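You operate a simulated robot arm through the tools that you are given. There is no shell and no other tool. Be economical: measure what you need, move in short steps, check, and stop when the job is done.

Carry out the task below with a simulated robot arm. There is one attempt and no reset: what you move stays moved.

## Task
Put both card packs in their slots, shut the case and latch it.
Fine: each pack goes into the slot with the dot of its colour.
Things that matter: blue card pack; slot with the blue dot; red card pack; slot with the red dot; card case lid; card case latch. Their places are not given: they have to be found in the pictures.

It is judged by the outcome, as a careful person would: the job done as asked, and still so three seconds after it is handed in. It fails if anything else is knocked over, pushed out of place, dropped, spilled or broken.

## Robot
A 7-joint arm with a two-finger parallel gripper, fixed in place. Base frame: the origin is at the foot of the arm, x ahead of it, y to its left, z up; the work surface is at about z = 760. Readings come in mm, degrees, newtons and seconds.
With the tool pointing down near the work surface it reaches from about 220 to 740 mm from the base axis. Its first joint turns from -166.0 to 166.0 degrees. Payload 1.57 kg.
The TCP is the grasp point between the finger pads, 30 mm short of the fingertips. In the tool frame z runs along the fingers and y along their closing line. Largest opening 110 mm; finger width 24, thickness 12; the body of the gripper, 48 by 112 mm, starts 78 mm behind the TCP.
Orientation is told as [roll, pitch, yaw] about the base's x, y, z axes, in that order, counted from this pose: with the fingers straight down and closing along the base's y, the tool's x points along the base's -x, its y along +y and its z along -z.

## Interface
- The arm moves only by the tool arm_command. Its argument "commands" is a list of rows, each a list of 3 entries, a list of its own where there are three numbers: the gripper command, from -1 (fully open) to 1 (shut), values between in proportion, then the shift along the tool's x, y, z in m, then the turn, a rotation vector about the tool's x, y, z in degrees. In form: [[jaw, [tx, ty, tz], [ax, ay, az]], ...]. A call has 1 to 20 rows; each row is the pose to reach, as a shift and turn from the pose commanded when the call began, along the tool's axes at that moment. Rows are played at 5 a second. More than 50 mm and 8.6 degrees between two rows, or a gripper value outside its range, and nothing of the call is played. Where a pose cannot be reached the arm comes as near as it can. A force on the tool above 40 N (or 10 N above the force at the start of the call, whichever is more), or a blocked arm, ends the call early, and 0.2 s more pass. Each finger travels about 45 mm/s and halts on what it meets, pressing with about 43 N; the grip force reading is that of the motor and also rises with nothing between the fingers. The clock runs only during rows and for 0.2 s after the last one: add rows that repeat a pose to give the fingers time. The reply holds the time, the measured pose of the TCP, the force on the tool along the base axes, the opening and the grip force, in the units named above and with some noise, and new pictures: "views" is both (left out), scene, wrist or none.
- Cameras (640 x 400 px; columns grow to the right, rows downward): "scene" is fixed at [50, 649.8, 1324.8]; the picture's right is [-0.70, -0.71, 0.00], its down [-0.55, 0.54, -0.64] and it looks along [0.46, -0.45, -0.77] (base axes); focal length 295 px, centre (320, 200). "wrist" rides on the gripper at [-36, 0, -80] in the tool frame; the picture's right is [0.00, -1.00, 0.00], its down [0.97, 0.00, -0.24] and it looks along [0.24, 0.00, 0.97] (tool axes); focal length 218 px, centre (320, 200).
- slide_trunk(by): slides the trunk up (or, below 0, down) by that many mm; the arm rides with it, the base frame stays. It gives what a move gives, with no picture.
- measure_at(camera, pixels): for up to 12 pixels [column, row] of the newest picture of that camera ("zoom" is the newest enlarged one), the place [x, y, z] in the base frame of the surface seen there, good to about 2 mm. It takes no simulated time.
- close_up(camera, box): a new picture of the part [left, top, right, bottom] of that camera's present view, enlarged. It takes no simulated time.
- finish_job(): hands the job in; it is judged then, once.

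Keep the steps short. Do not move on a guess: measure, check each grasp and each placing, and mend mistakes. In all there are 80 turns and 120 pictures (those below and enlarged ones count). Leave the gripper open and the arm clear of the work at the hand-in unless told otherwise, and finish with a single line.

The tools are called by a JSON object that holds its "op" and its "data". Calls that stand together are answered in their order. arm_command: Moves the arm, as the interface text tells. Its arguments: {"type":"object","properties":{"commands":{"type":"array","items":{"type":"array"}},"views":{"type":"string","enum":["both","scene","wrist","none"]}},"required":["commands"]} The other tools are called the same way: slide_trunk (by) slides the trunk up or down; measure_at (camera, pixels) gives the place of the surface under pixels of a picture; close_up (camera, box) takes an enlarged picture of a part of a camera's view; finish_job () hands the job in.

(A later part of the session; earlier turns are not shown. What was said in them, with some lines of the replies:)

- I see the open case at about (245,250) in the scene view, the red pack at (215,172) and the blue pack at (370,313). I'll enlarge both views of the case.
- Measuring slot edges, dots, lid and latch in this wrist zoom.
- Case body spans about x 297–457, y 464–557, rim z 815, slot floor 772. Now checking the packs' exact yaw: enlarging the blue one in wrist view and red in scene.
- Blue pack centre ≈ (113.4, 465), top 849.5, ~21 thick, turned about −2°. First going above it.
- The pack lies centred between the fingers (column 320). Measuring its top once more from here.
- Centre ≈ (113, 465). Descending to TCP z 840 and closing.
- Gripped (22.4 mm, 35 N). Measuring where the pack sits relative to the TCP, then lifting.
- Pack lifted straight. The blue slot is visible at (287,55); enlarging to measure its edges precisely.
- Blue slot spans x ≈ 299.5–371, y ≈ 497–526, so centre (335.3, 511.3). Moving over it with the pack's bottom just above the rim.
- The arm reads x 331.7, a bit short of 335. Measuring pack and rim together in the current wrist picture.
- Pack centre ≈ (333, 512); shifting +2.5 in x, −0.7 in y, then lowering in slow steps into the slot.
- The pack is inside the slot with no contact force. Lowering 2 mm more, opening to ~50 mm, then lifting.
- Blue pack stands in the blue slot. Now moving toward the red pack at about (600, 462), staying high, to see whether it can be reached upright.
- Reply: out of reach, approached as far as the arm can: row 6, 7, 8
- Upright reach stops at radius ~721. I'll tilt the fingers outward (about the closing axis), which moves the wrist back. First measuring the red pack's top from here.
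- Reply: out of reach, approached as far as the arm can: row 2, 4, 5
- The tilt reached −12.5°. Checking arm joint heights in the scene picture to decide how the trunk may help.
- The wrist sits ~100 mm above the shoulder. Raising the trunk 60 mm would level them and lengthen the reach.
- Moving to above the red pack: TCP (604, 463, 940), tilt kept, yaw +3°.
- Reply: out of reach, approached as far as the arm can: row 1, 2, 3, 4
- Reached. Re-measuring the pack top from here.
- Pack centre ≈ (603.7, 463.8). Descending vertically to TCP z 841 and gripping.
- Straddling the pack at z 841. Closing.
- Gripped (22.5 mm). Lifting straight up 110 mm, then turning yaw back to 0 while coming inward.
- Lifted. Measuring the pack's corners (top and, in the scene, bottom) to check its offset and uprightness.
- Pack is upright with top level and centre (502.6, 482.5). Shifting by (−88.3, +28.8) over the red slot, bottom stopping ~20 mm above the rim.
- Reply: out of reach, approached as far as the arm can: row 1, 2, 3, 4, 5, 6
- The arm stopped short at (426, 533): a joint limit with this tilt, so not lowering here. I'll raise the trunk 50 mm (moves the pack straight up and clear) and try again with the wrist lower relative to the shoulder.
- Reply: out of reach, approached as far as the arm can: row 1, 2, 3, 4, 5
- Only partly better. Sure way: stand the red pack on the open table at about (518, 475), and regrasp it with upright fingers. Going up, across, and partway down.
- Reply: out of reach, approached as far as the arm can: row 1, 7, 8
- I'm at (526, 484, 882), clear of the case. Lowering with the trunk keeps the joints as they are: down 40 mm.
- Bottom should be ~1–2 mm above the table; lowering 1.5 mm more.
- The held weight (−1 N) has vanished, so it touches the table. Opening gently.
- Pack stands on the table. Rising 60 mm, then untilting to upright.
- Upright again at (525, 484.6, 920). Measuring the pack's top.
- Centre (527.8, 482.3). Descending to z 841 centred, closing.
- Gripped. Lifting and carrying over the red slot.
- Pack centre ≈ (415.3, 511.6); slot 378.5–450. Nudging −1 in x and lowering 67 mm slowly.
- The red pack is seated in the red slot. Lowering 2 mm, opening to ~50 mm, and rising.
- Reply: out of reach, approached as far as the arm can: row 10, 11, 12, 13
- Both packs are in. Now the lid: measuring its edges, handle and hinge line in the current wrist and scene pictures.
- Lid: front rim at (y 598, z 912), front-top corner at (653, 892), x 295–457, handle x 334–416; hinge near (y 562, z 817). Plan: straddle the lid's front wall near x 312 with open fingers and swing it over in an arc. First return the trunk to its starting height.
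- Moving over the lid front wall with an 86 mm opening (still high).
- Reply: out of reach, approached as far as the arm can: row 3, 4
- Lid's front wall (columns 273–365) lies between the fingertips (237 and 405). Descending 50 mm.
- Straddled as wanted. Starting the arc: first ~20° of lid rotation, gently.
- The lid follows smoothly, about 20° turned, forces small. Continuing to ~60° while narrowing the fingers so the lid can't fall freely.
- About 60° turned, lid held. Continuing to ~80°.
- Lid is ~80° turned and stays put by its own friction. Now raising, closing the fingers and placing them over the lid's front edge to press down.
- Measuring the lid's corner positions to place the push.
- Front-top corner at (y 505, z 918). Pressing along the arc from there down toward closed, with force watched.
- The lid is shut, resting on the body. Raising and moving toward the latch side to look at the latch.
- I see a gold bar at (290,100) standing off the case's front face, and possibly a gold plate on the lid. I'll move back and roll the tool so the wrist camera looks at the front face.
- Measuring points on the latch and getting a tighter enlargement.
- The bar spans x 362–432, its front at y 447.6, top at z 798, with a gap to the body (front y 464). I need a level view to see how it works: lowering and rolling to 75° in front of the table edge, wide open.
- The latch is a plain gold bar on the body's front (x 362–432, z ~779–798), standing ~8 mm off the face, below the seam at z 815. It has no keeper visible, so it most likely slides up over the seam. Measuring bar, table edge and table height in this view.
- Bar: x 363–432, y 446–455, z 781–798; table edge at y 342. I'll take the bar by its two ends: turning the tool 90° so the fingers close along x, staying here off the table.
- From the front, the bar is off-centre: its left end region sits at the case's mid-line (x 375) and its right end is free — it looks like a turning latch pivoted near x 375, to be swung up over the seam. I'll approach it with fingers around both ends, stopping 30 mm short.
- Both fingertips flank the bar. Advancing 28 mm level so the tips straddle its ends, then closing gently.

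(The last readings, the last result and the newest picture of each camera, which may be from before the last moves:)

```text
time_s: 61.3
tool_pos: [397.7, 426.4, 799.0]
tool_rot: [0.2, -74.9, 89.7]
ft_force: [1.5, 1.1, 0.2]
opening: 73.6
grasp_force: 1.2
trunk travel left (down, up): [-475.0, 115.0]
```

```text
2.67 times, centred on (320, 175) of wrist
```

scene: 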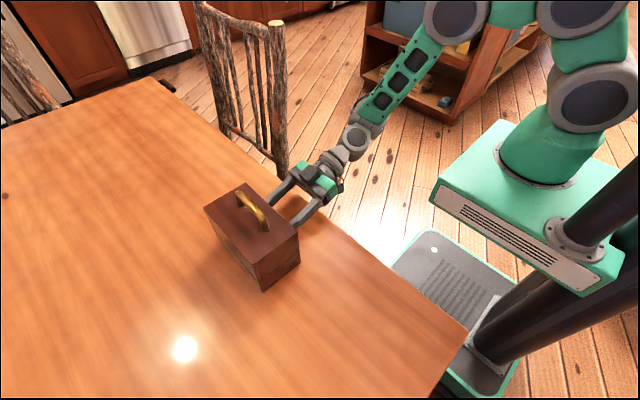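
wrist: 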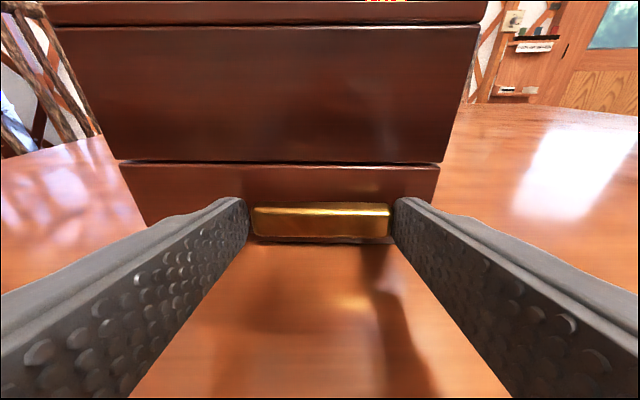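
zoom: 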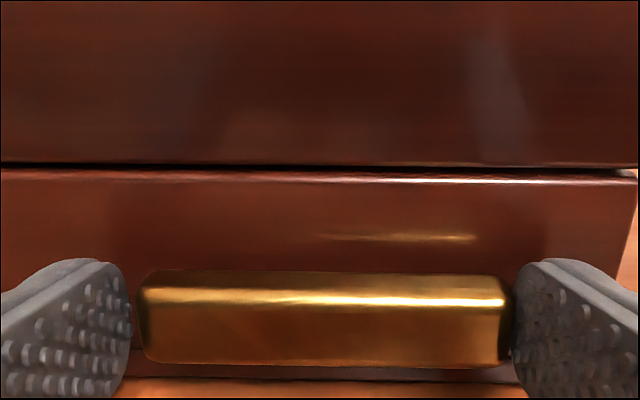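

The bar is snug between the fingertips. Gripping it and trying a small 8° turn about the presumed pivot (375, z 789.5), watching the force.

{"op": "arm_command", "data": {"commands": [[0, [0, 0, 0], [0, 0, 0]], [0, [0, 0, 0], [0, 0, 0]], [0, [-0.0015, 0.0008, -0.0004], [1.04, 0, -3.86]], [0, [-0.003, 0.0015, -0.0008], [2.07, 0, -7.73]], [0, [-0.003, 0.0015, -0.0008], [2.07, 0, -7.73]]]}}

{"op": "close_up", "data": {"camera": "wrist", "box": [200, 100, 440, 250]}}

```text
time_s: 62.5
tool_pos: [397.4, 426.5, 801.6]
tool_rot: [-28.3, -73.0, 117.0]
ft_force: [6.9, -1.8, 2.8]
opening: 71.4
grasp_force: 43.1
trunk travel left (down, up): [-475.0, 115.0]
```

scene: 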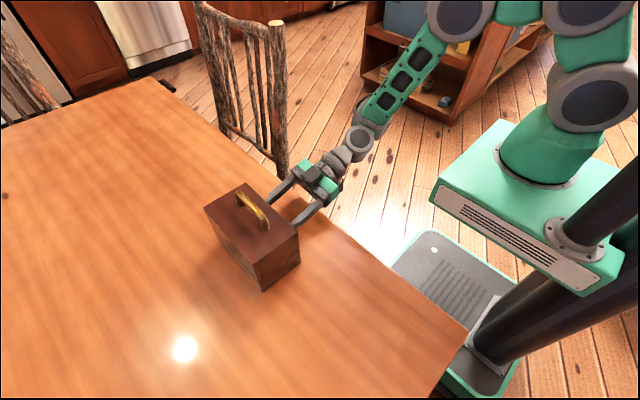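
wrist: 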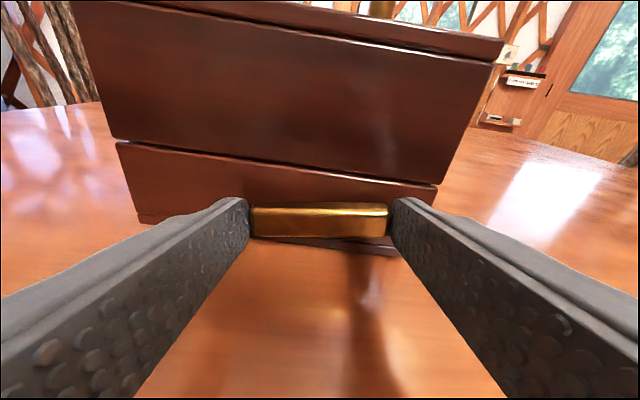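

```text
2.67 times, centred on (320, 175) of wrist
```

zoom: 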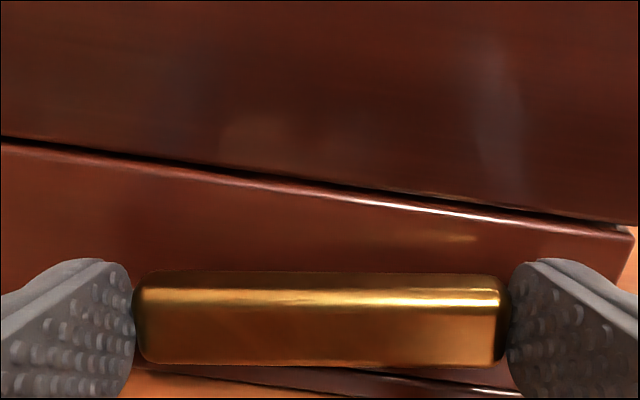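

The bar turned with the fingers and the case stayed: it is a pivot latch. Continuing to about 30° total.

{"op": "arm_command", "data": {"commands": [[0, [-0.0015, 0.0008, -0.0004], [1.04, 0, -3.86]], [0, [-0.003, 0.00155, -0.0008], [2.07, 0, -7.73]], [0, [-0.0043, 0.0025, -0.00115], [3.1, 0, -11.6]], [0, [-0.0057, 0.0035, -0.0015], [4.14, 0, -15.46]], [0, [-0.00754, 0.0052, -0.002], [5.7, 0, -21.25]], [0, [-0.00754, 0.0052, -0.002], [5.7, 0, -21.25]]]}}

{"op": "close_up", "data": {"camera": "wrist", "box": [200, 100, 440, 250]}}

```text
time_s: 63.9
tool_pos: [390.5, 425.4, 808.9]
tool_rot: [-65.6, -56.7, 151.5]
ft_force: [4.7, -3.8, 2.7]
opening: 71.5
grasp_force: 43.3
trunk travel left (down, up): [-475.0, 115.0]
```

scene: 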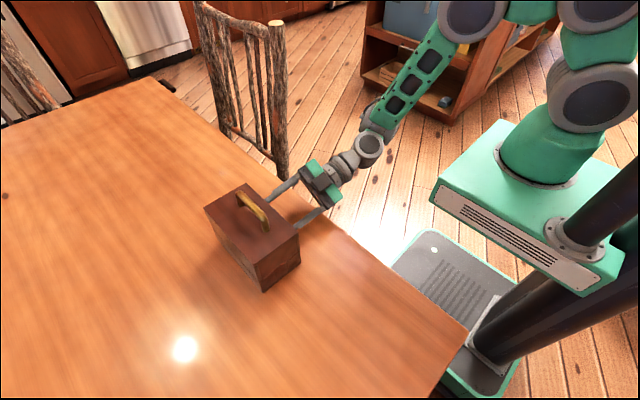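
wrist: 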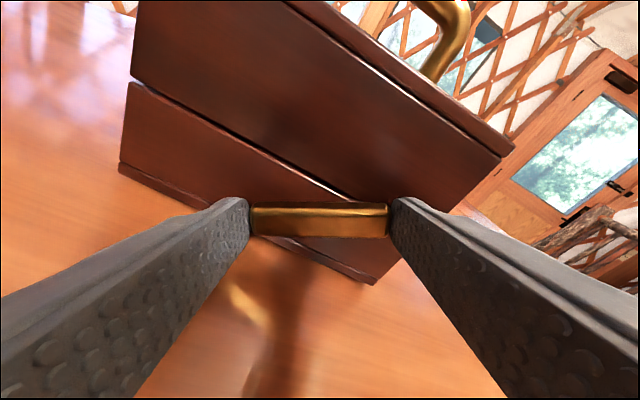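

```text
2.67 times, centred on (320, 175) of wrist
```

zoom: 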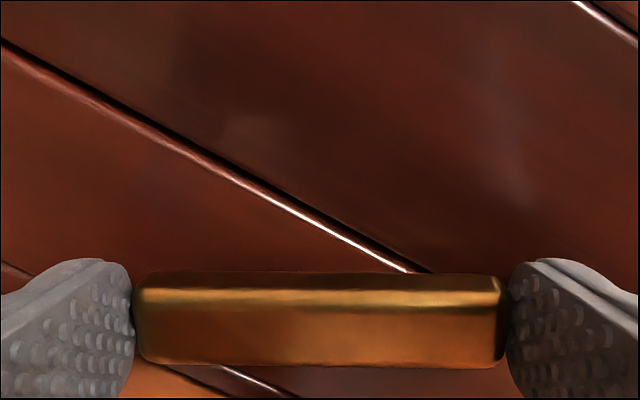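

Turning well. Going to 45° (lower finger still clears the table by ~3 mm); beyond that I'll release and push the free end the rest of the way.

{"op": "arm_command", "data": {"commands": [[0, [-0.0015, 0.0008, -0.0004], [1.04, 0, -3.86]], [0, [-0.00296, 0.00155, -0.0008], [2.07, 0, -7.73]], [0, [-0.0043, 0.0025, -0.00115], [3.1, 0, -11.6]], [0, [-0.0054, 0.0032, -0.00144], [3.89, 0, -14.49]], [0, [-0.0054, 0.0032, -0.00144], [3.89, 0, -14.49]]], "views": "wrist"}}

```text
time_s: 65.1
tool_pos: [382.9, 426.8, 812.8]
tool_rot: [-75.5, -43.0, 159.1]
ft_force: [2.9, -1.1, 12.0]
opening: 71.3
grasp_force: 42.6
trunk travel left (down, up): [-475.0, 115.0]
```

wrist: 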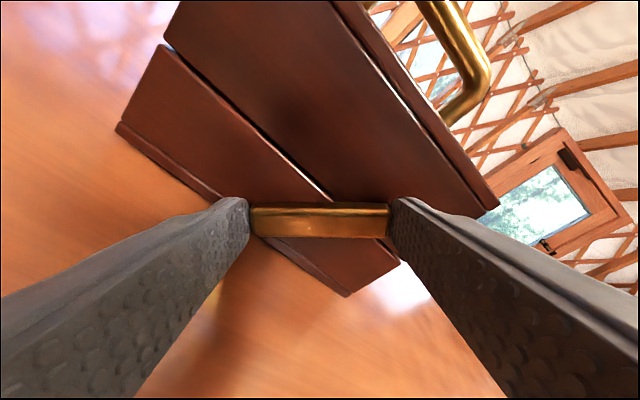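

Up-force of 12 N suggests the lower finger is touching the table, so I release here: opening a few mm and backing straight out.

{"op": "arm_command", "data": {"commands": [[-0.34, [0, 0, 0], [0, 0, 0]], [-0.34, [0, 0, -0.005], [0, 0, 0]], [-0.36, [0, 0, -0.02], [0, 0, 0]], [-0.36, [0, 0, -0.05], [0, 0, 0]], [-0.36, [0, 0, -0.07], [0, 0, 0]], [-0.36, [0, 0, -0.07], [0, 0, 0]]]}}

{"op": "close_up", "data": {"camera": "wrist", "box": [160, 40, 480, 240]}}

```text
time_s: 66.5
tool_pos: [370.2, 359.3, 825.9]
tool_rot: [-75.3, -43.1, 159.0]
ft_force: [-0.1, 0.3, 0.3]
opening: 74.8
grasp_force: 0.0
trunk travel left (down, up): [-475.0, 115.0]
```

scene: 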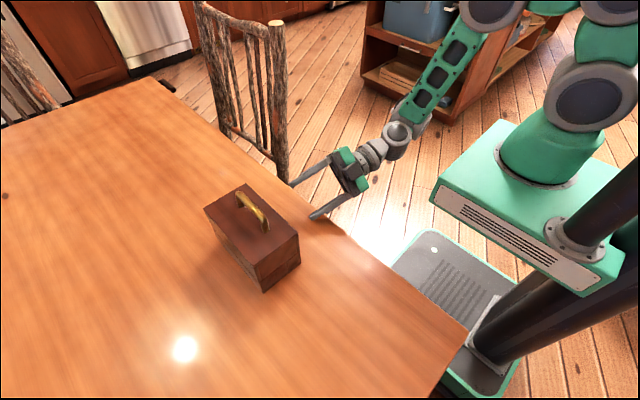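
wrist: 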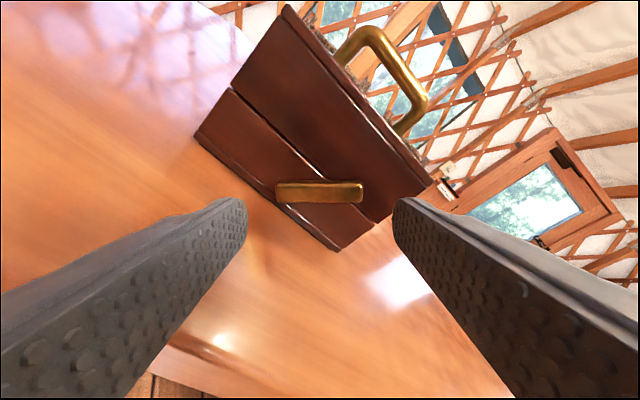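

```text
2.00 times, centred on (320, 140) of wrist
```

zoom: 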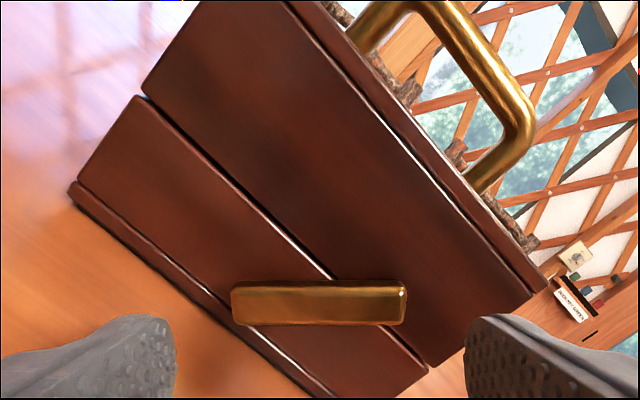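

The latch stays at 45°. Next: close the fingers into a stick, and turn the tool back to level while still clear of the case.

{"op": "arm_command", "data": {"commands": [[0, [0, 0, -0.01], [-1.94, 0, 7.25]], [0.5, [0, 0, -0.01], [-3.88, 0, 14.5]], [1, [0, 0, -0.01], [-5.83, 0, 21.7]], [1, [0, 0, -0.01], [-7.77, 0, 29]], [1, [0, 0, -0.01], [-9.71, 0, 36.2]], [1, [0, 0, -0.01], [-11.65, 0, 43.47]], [1, [0, 0, -0.01], [-11.65, 0, 43.47]]], "views": "wrist"}}

```text
time_s: 68.1
tool_pos: [369.5, 349.6, 827.5]
tool_rot: [0.5, -74.9, 89.3]
ft_force: [0.0, 0.4, -0.1]
opening: 0.0
grasp_force: 21.0
trunk travel left (down, up): [-475.0, 115.0]
```

wrist: 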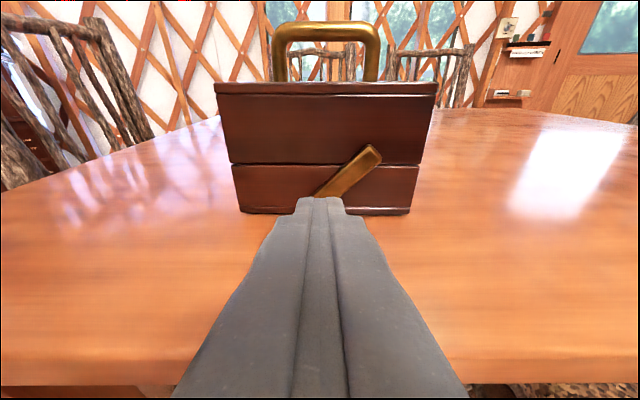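

Bar at 45° is clear at (350,172). Measuring its ends, and moving the stick to the right of it, still short of the case.

{"op": "measure_at", "data": {"camera": "wrist", "pixels": [[371, 150], [379, 160], [362, 158], [345, 172], [335, 190], [374, 153]]}}

{"op": "arm_command", "data": {"commands": [[1, [0.002, -0.03, 0.01], [0, 0, 0]], [1, [0.006, -0.0625, 0.02], [0, 0, 0]], [1, [0.0112, -0.0625, 0.0392], [0, 0, 0]], [1, [0.0112, -0.0625, 0.0392], [0, 0, 0]]], "views": "wrist"}}

```text
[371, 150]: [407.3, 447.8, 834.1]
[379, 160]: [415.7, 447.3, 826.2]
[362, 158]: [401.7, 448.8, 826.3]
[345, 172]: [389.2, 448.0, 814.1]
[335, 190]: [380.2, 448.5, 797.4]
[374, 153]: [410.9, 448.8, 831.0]
```

```text
time_s: 69.1
tool_pos: [432.1, 385.3, 804.3]
tool_rot: [0.2, -74.9, 89.7]
ft_force: [0.0, 0.3, -0.2]
opening: 0.1
grasp_force: 21.5
trunk travel left (down, up): [-475.0, 115.0]
```

wrist: 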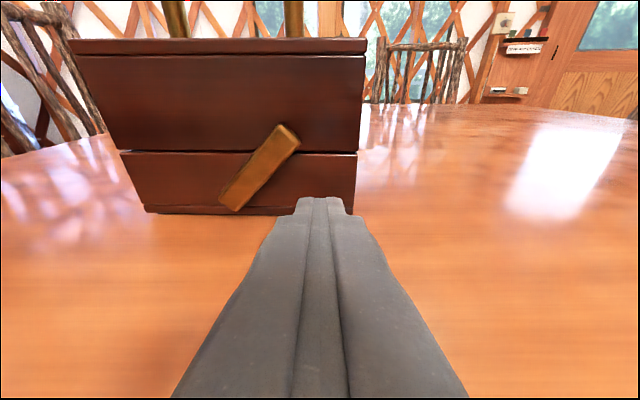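

Stick is right of the bar. Advancing 41 mm level, so its tip passes beside the latch.

{"op": "arm_command", "data": {"commands": [[1, [-0.0055, 0, 0.0203], [0, 0, 0]], [1, [-0.0107, 0, 0.0398], [0, 0, 0]], [1, [-0.0107, 0, 0.0398], [0, 0, 0]]], "views": "wrist"}}

```text
time_s: 69.9
tool_pos: [431.5, 426.1, 806.4]
tool_rot: [0.3, -74.9, 89.6]
ft_force: [-0.8, -1.0, 0.1]
opening: 0.1
grasp_force: 21.4
trunk travel left (down, up): [-475.0, 115.0]
```

wrist: 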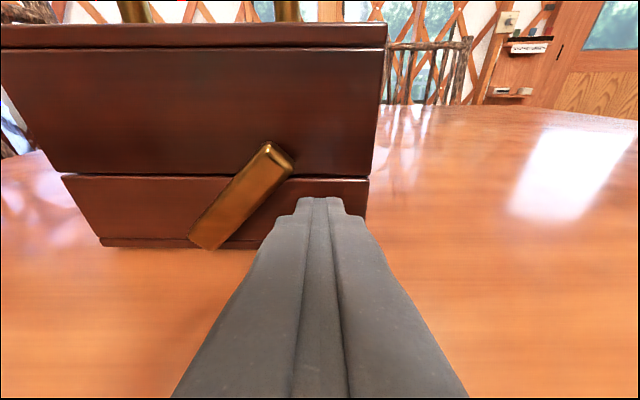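

Clear of contact. Pushing the bar up and left along its arc.

{"op": "arm_command", "data": {"commands": [[1, [-0.0044, 0.0033, -0.0012], [0, 0, 0]], [1, [-0.0087, 0.0065, -0.0023], [0, 0, 0]], [1, [-0.0131, 0.0095, -0.0035], [0, 0, 0]], [1, [-0.0174, 0.0125, -0.0047], [0, 0, 0]], [1, [-0.0208, 0.016, -0.0056], [0, 0, 0]], [1, [-0.0242, 0.0195, -0.0065], [0, 0, 0]], [1, [-0.0266, 0.0235, -0.0072], [0, 0, 0]], [1, [-0.029, 0.0275, -0.0078], [0, 0, 0]], [1, [-0.029, 0.0275, -0.0078], [0, 0, 0]]], "views": "wrist"}}

```text
time_s: 71.9
tool_pos: [404.5, 425.9, 835.3]
tool_rot: [0.2, -74.9, 89.7]
ft_force: [-0.7, -0.1, 0.4]
opening: 0.1
grasp_force: 21.3
trunk travel left (down, up): [-475.0, 115.0]
```

wrist: 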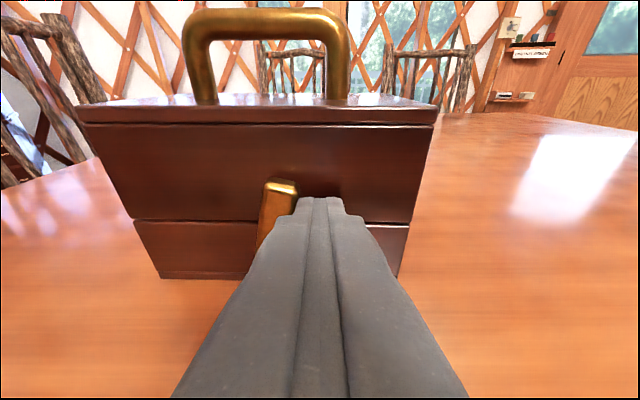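

Bar nearly upright. Pushing the last ~8 mm.

{"op": "arm_command", "data": {"commands": [[1, [-0.001, 0.003, -0.0003], [0, 0, 0]], [1, [-0.002, 0.006, -0.0005], [0, 0, 0]], [1, [-0.0029, 0.0085, -0.0008], [0, 0, 0]], [1, [-0.0029, 0.0085, -0.0008], [0, 0, 0]], [1, [-0.0029, 0.003, -0.0008], [0, 0, 0]], [1, [-0.0029, -0.02, -0.0008], [0, 0, 0]], [1, [-0.0029, -0.04, -0.0108], [0, 0, 0]], [1, [0.01, -0.04, -0.0508], [0, 0, 0]], [1, [0.01, -0.01, -0.09], [0, 0, 0]], [1, [0.01, -0.01, -0.09], [0, 0, 0]]]}}

{"op": "close_up", "data": {"camera": "wrist", "box": [160, 40, 480, 240]}}

```text
time_s: 74.1
tool_pos: [413.7, 334.2, 850.6]
tool_rot: [0.1, -74.9, 89.9]
ft_force: [-0.3, -0.3, 1.3]
opening: 0.0
grasp_force: 21.3
trunk travel left (down, up): [-475.0, 115.0]
```

scene: 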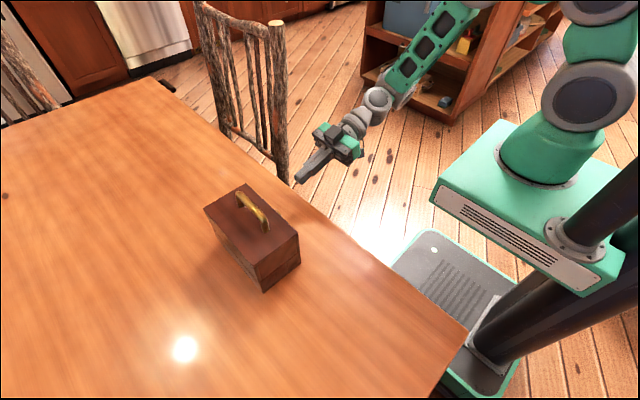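
wrist: 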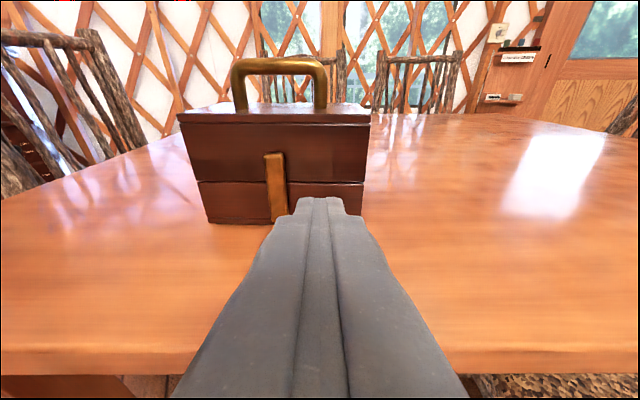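

```text
2.00 times, centred on (320, 140) of wrist
```

zoom: 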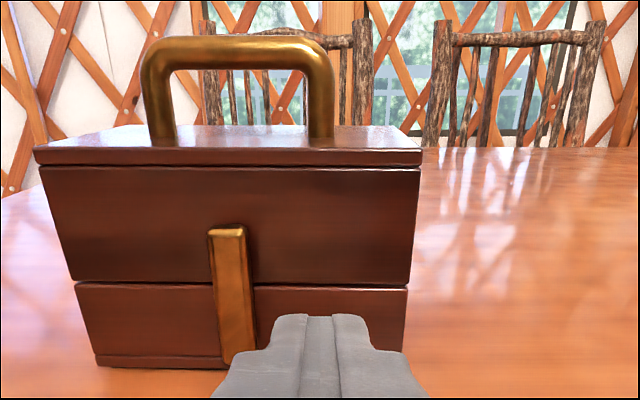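

The bar now crosses the seam. Measuring its top and bottom to check it is vertical.

{"op": "measure_at", "data": {"camera": "zoom", "pixels": [[214, 245], [240, 245], [227, 235], [224, 340], [250, 340], [238, 355], [300, 281], [300, 289], [100, 280], [100, 288]]}}

```text
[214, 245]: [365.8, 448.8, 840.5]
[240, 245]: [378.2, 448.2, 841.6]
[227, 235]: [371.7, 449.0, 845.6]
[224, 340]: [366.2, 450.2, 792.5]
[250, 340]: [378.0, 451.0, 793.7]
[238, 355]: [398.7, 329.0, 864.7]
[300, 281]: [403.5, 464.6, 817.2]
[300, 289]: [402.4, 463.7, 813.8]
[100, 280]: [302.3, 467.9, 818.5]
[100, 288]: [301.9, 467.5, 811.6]
```

The bar is vertical (x 372 top and bottom) across the shut seam. Backing off further and opening the gripper, with a final check.

{"op": "arm_command", "data": {"commands": [[0.6, [-0.01, 0, -0.03], [0, 0, 0]], [0.2, [-0.03, 0, -0.06], [0, 0, 0]], [-0.4, [-0.06, 0, -0.08], [0, 0, 0]], [-1, [-0.06, 0, -0.08], [0, 0, 0]], [-1, [-0.06, 0, -0.08], [0, 0, 0]], [-1, [-0.06, 0, -0.08], [0, 0, 0]], [-1, [-0.06, 0, -0.08], [0, 0, 0]]]}}

{"op": "close_up", "data": {"camera": "scene", "box": [170, 150, 350, 310]}}

```text
time_s: 75.7
tool_pos: [414.4, 275.3, 928.8]
tool_rot: [0.1, -74.8, 89.6]
ft_force: [0.3, 0.1, 0.1]
opening: 109.9
grasp_force: 0.0
trunk travel left (down, up): [-475.0, 115.0]
```

scene: 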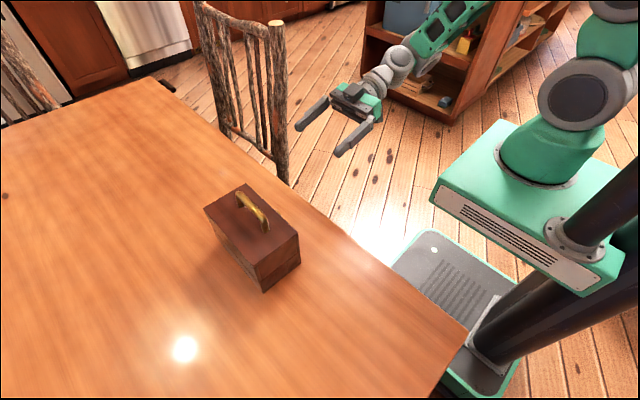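
wrist: 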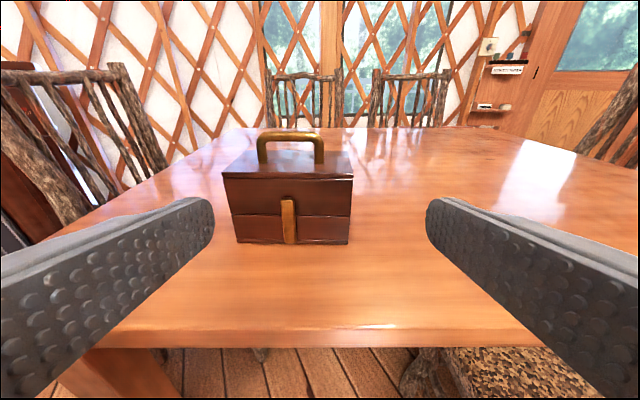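

```text
2.50 times, centred on (260, 230) of scene
```

zoom: 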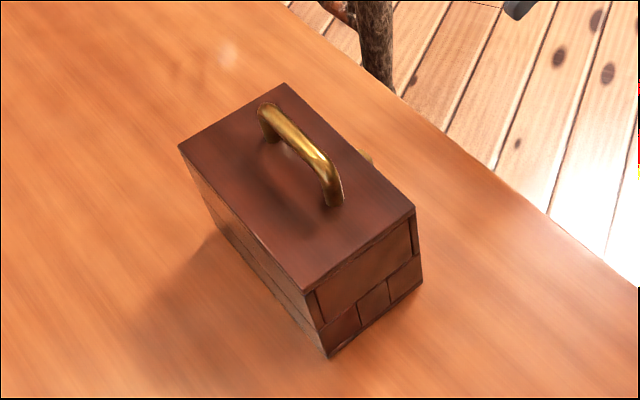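

The case is shut, the latch stands upright across the seam, the gripper is open and clear. Handing in.

{"op": "finish_job", "data": {}}

```text
The job is handed in.
```

Both card packs are in the slots with their matching dots, the lid is shut, the latch bar is turned upright across the seam, and the arm is clear with the gripper open.
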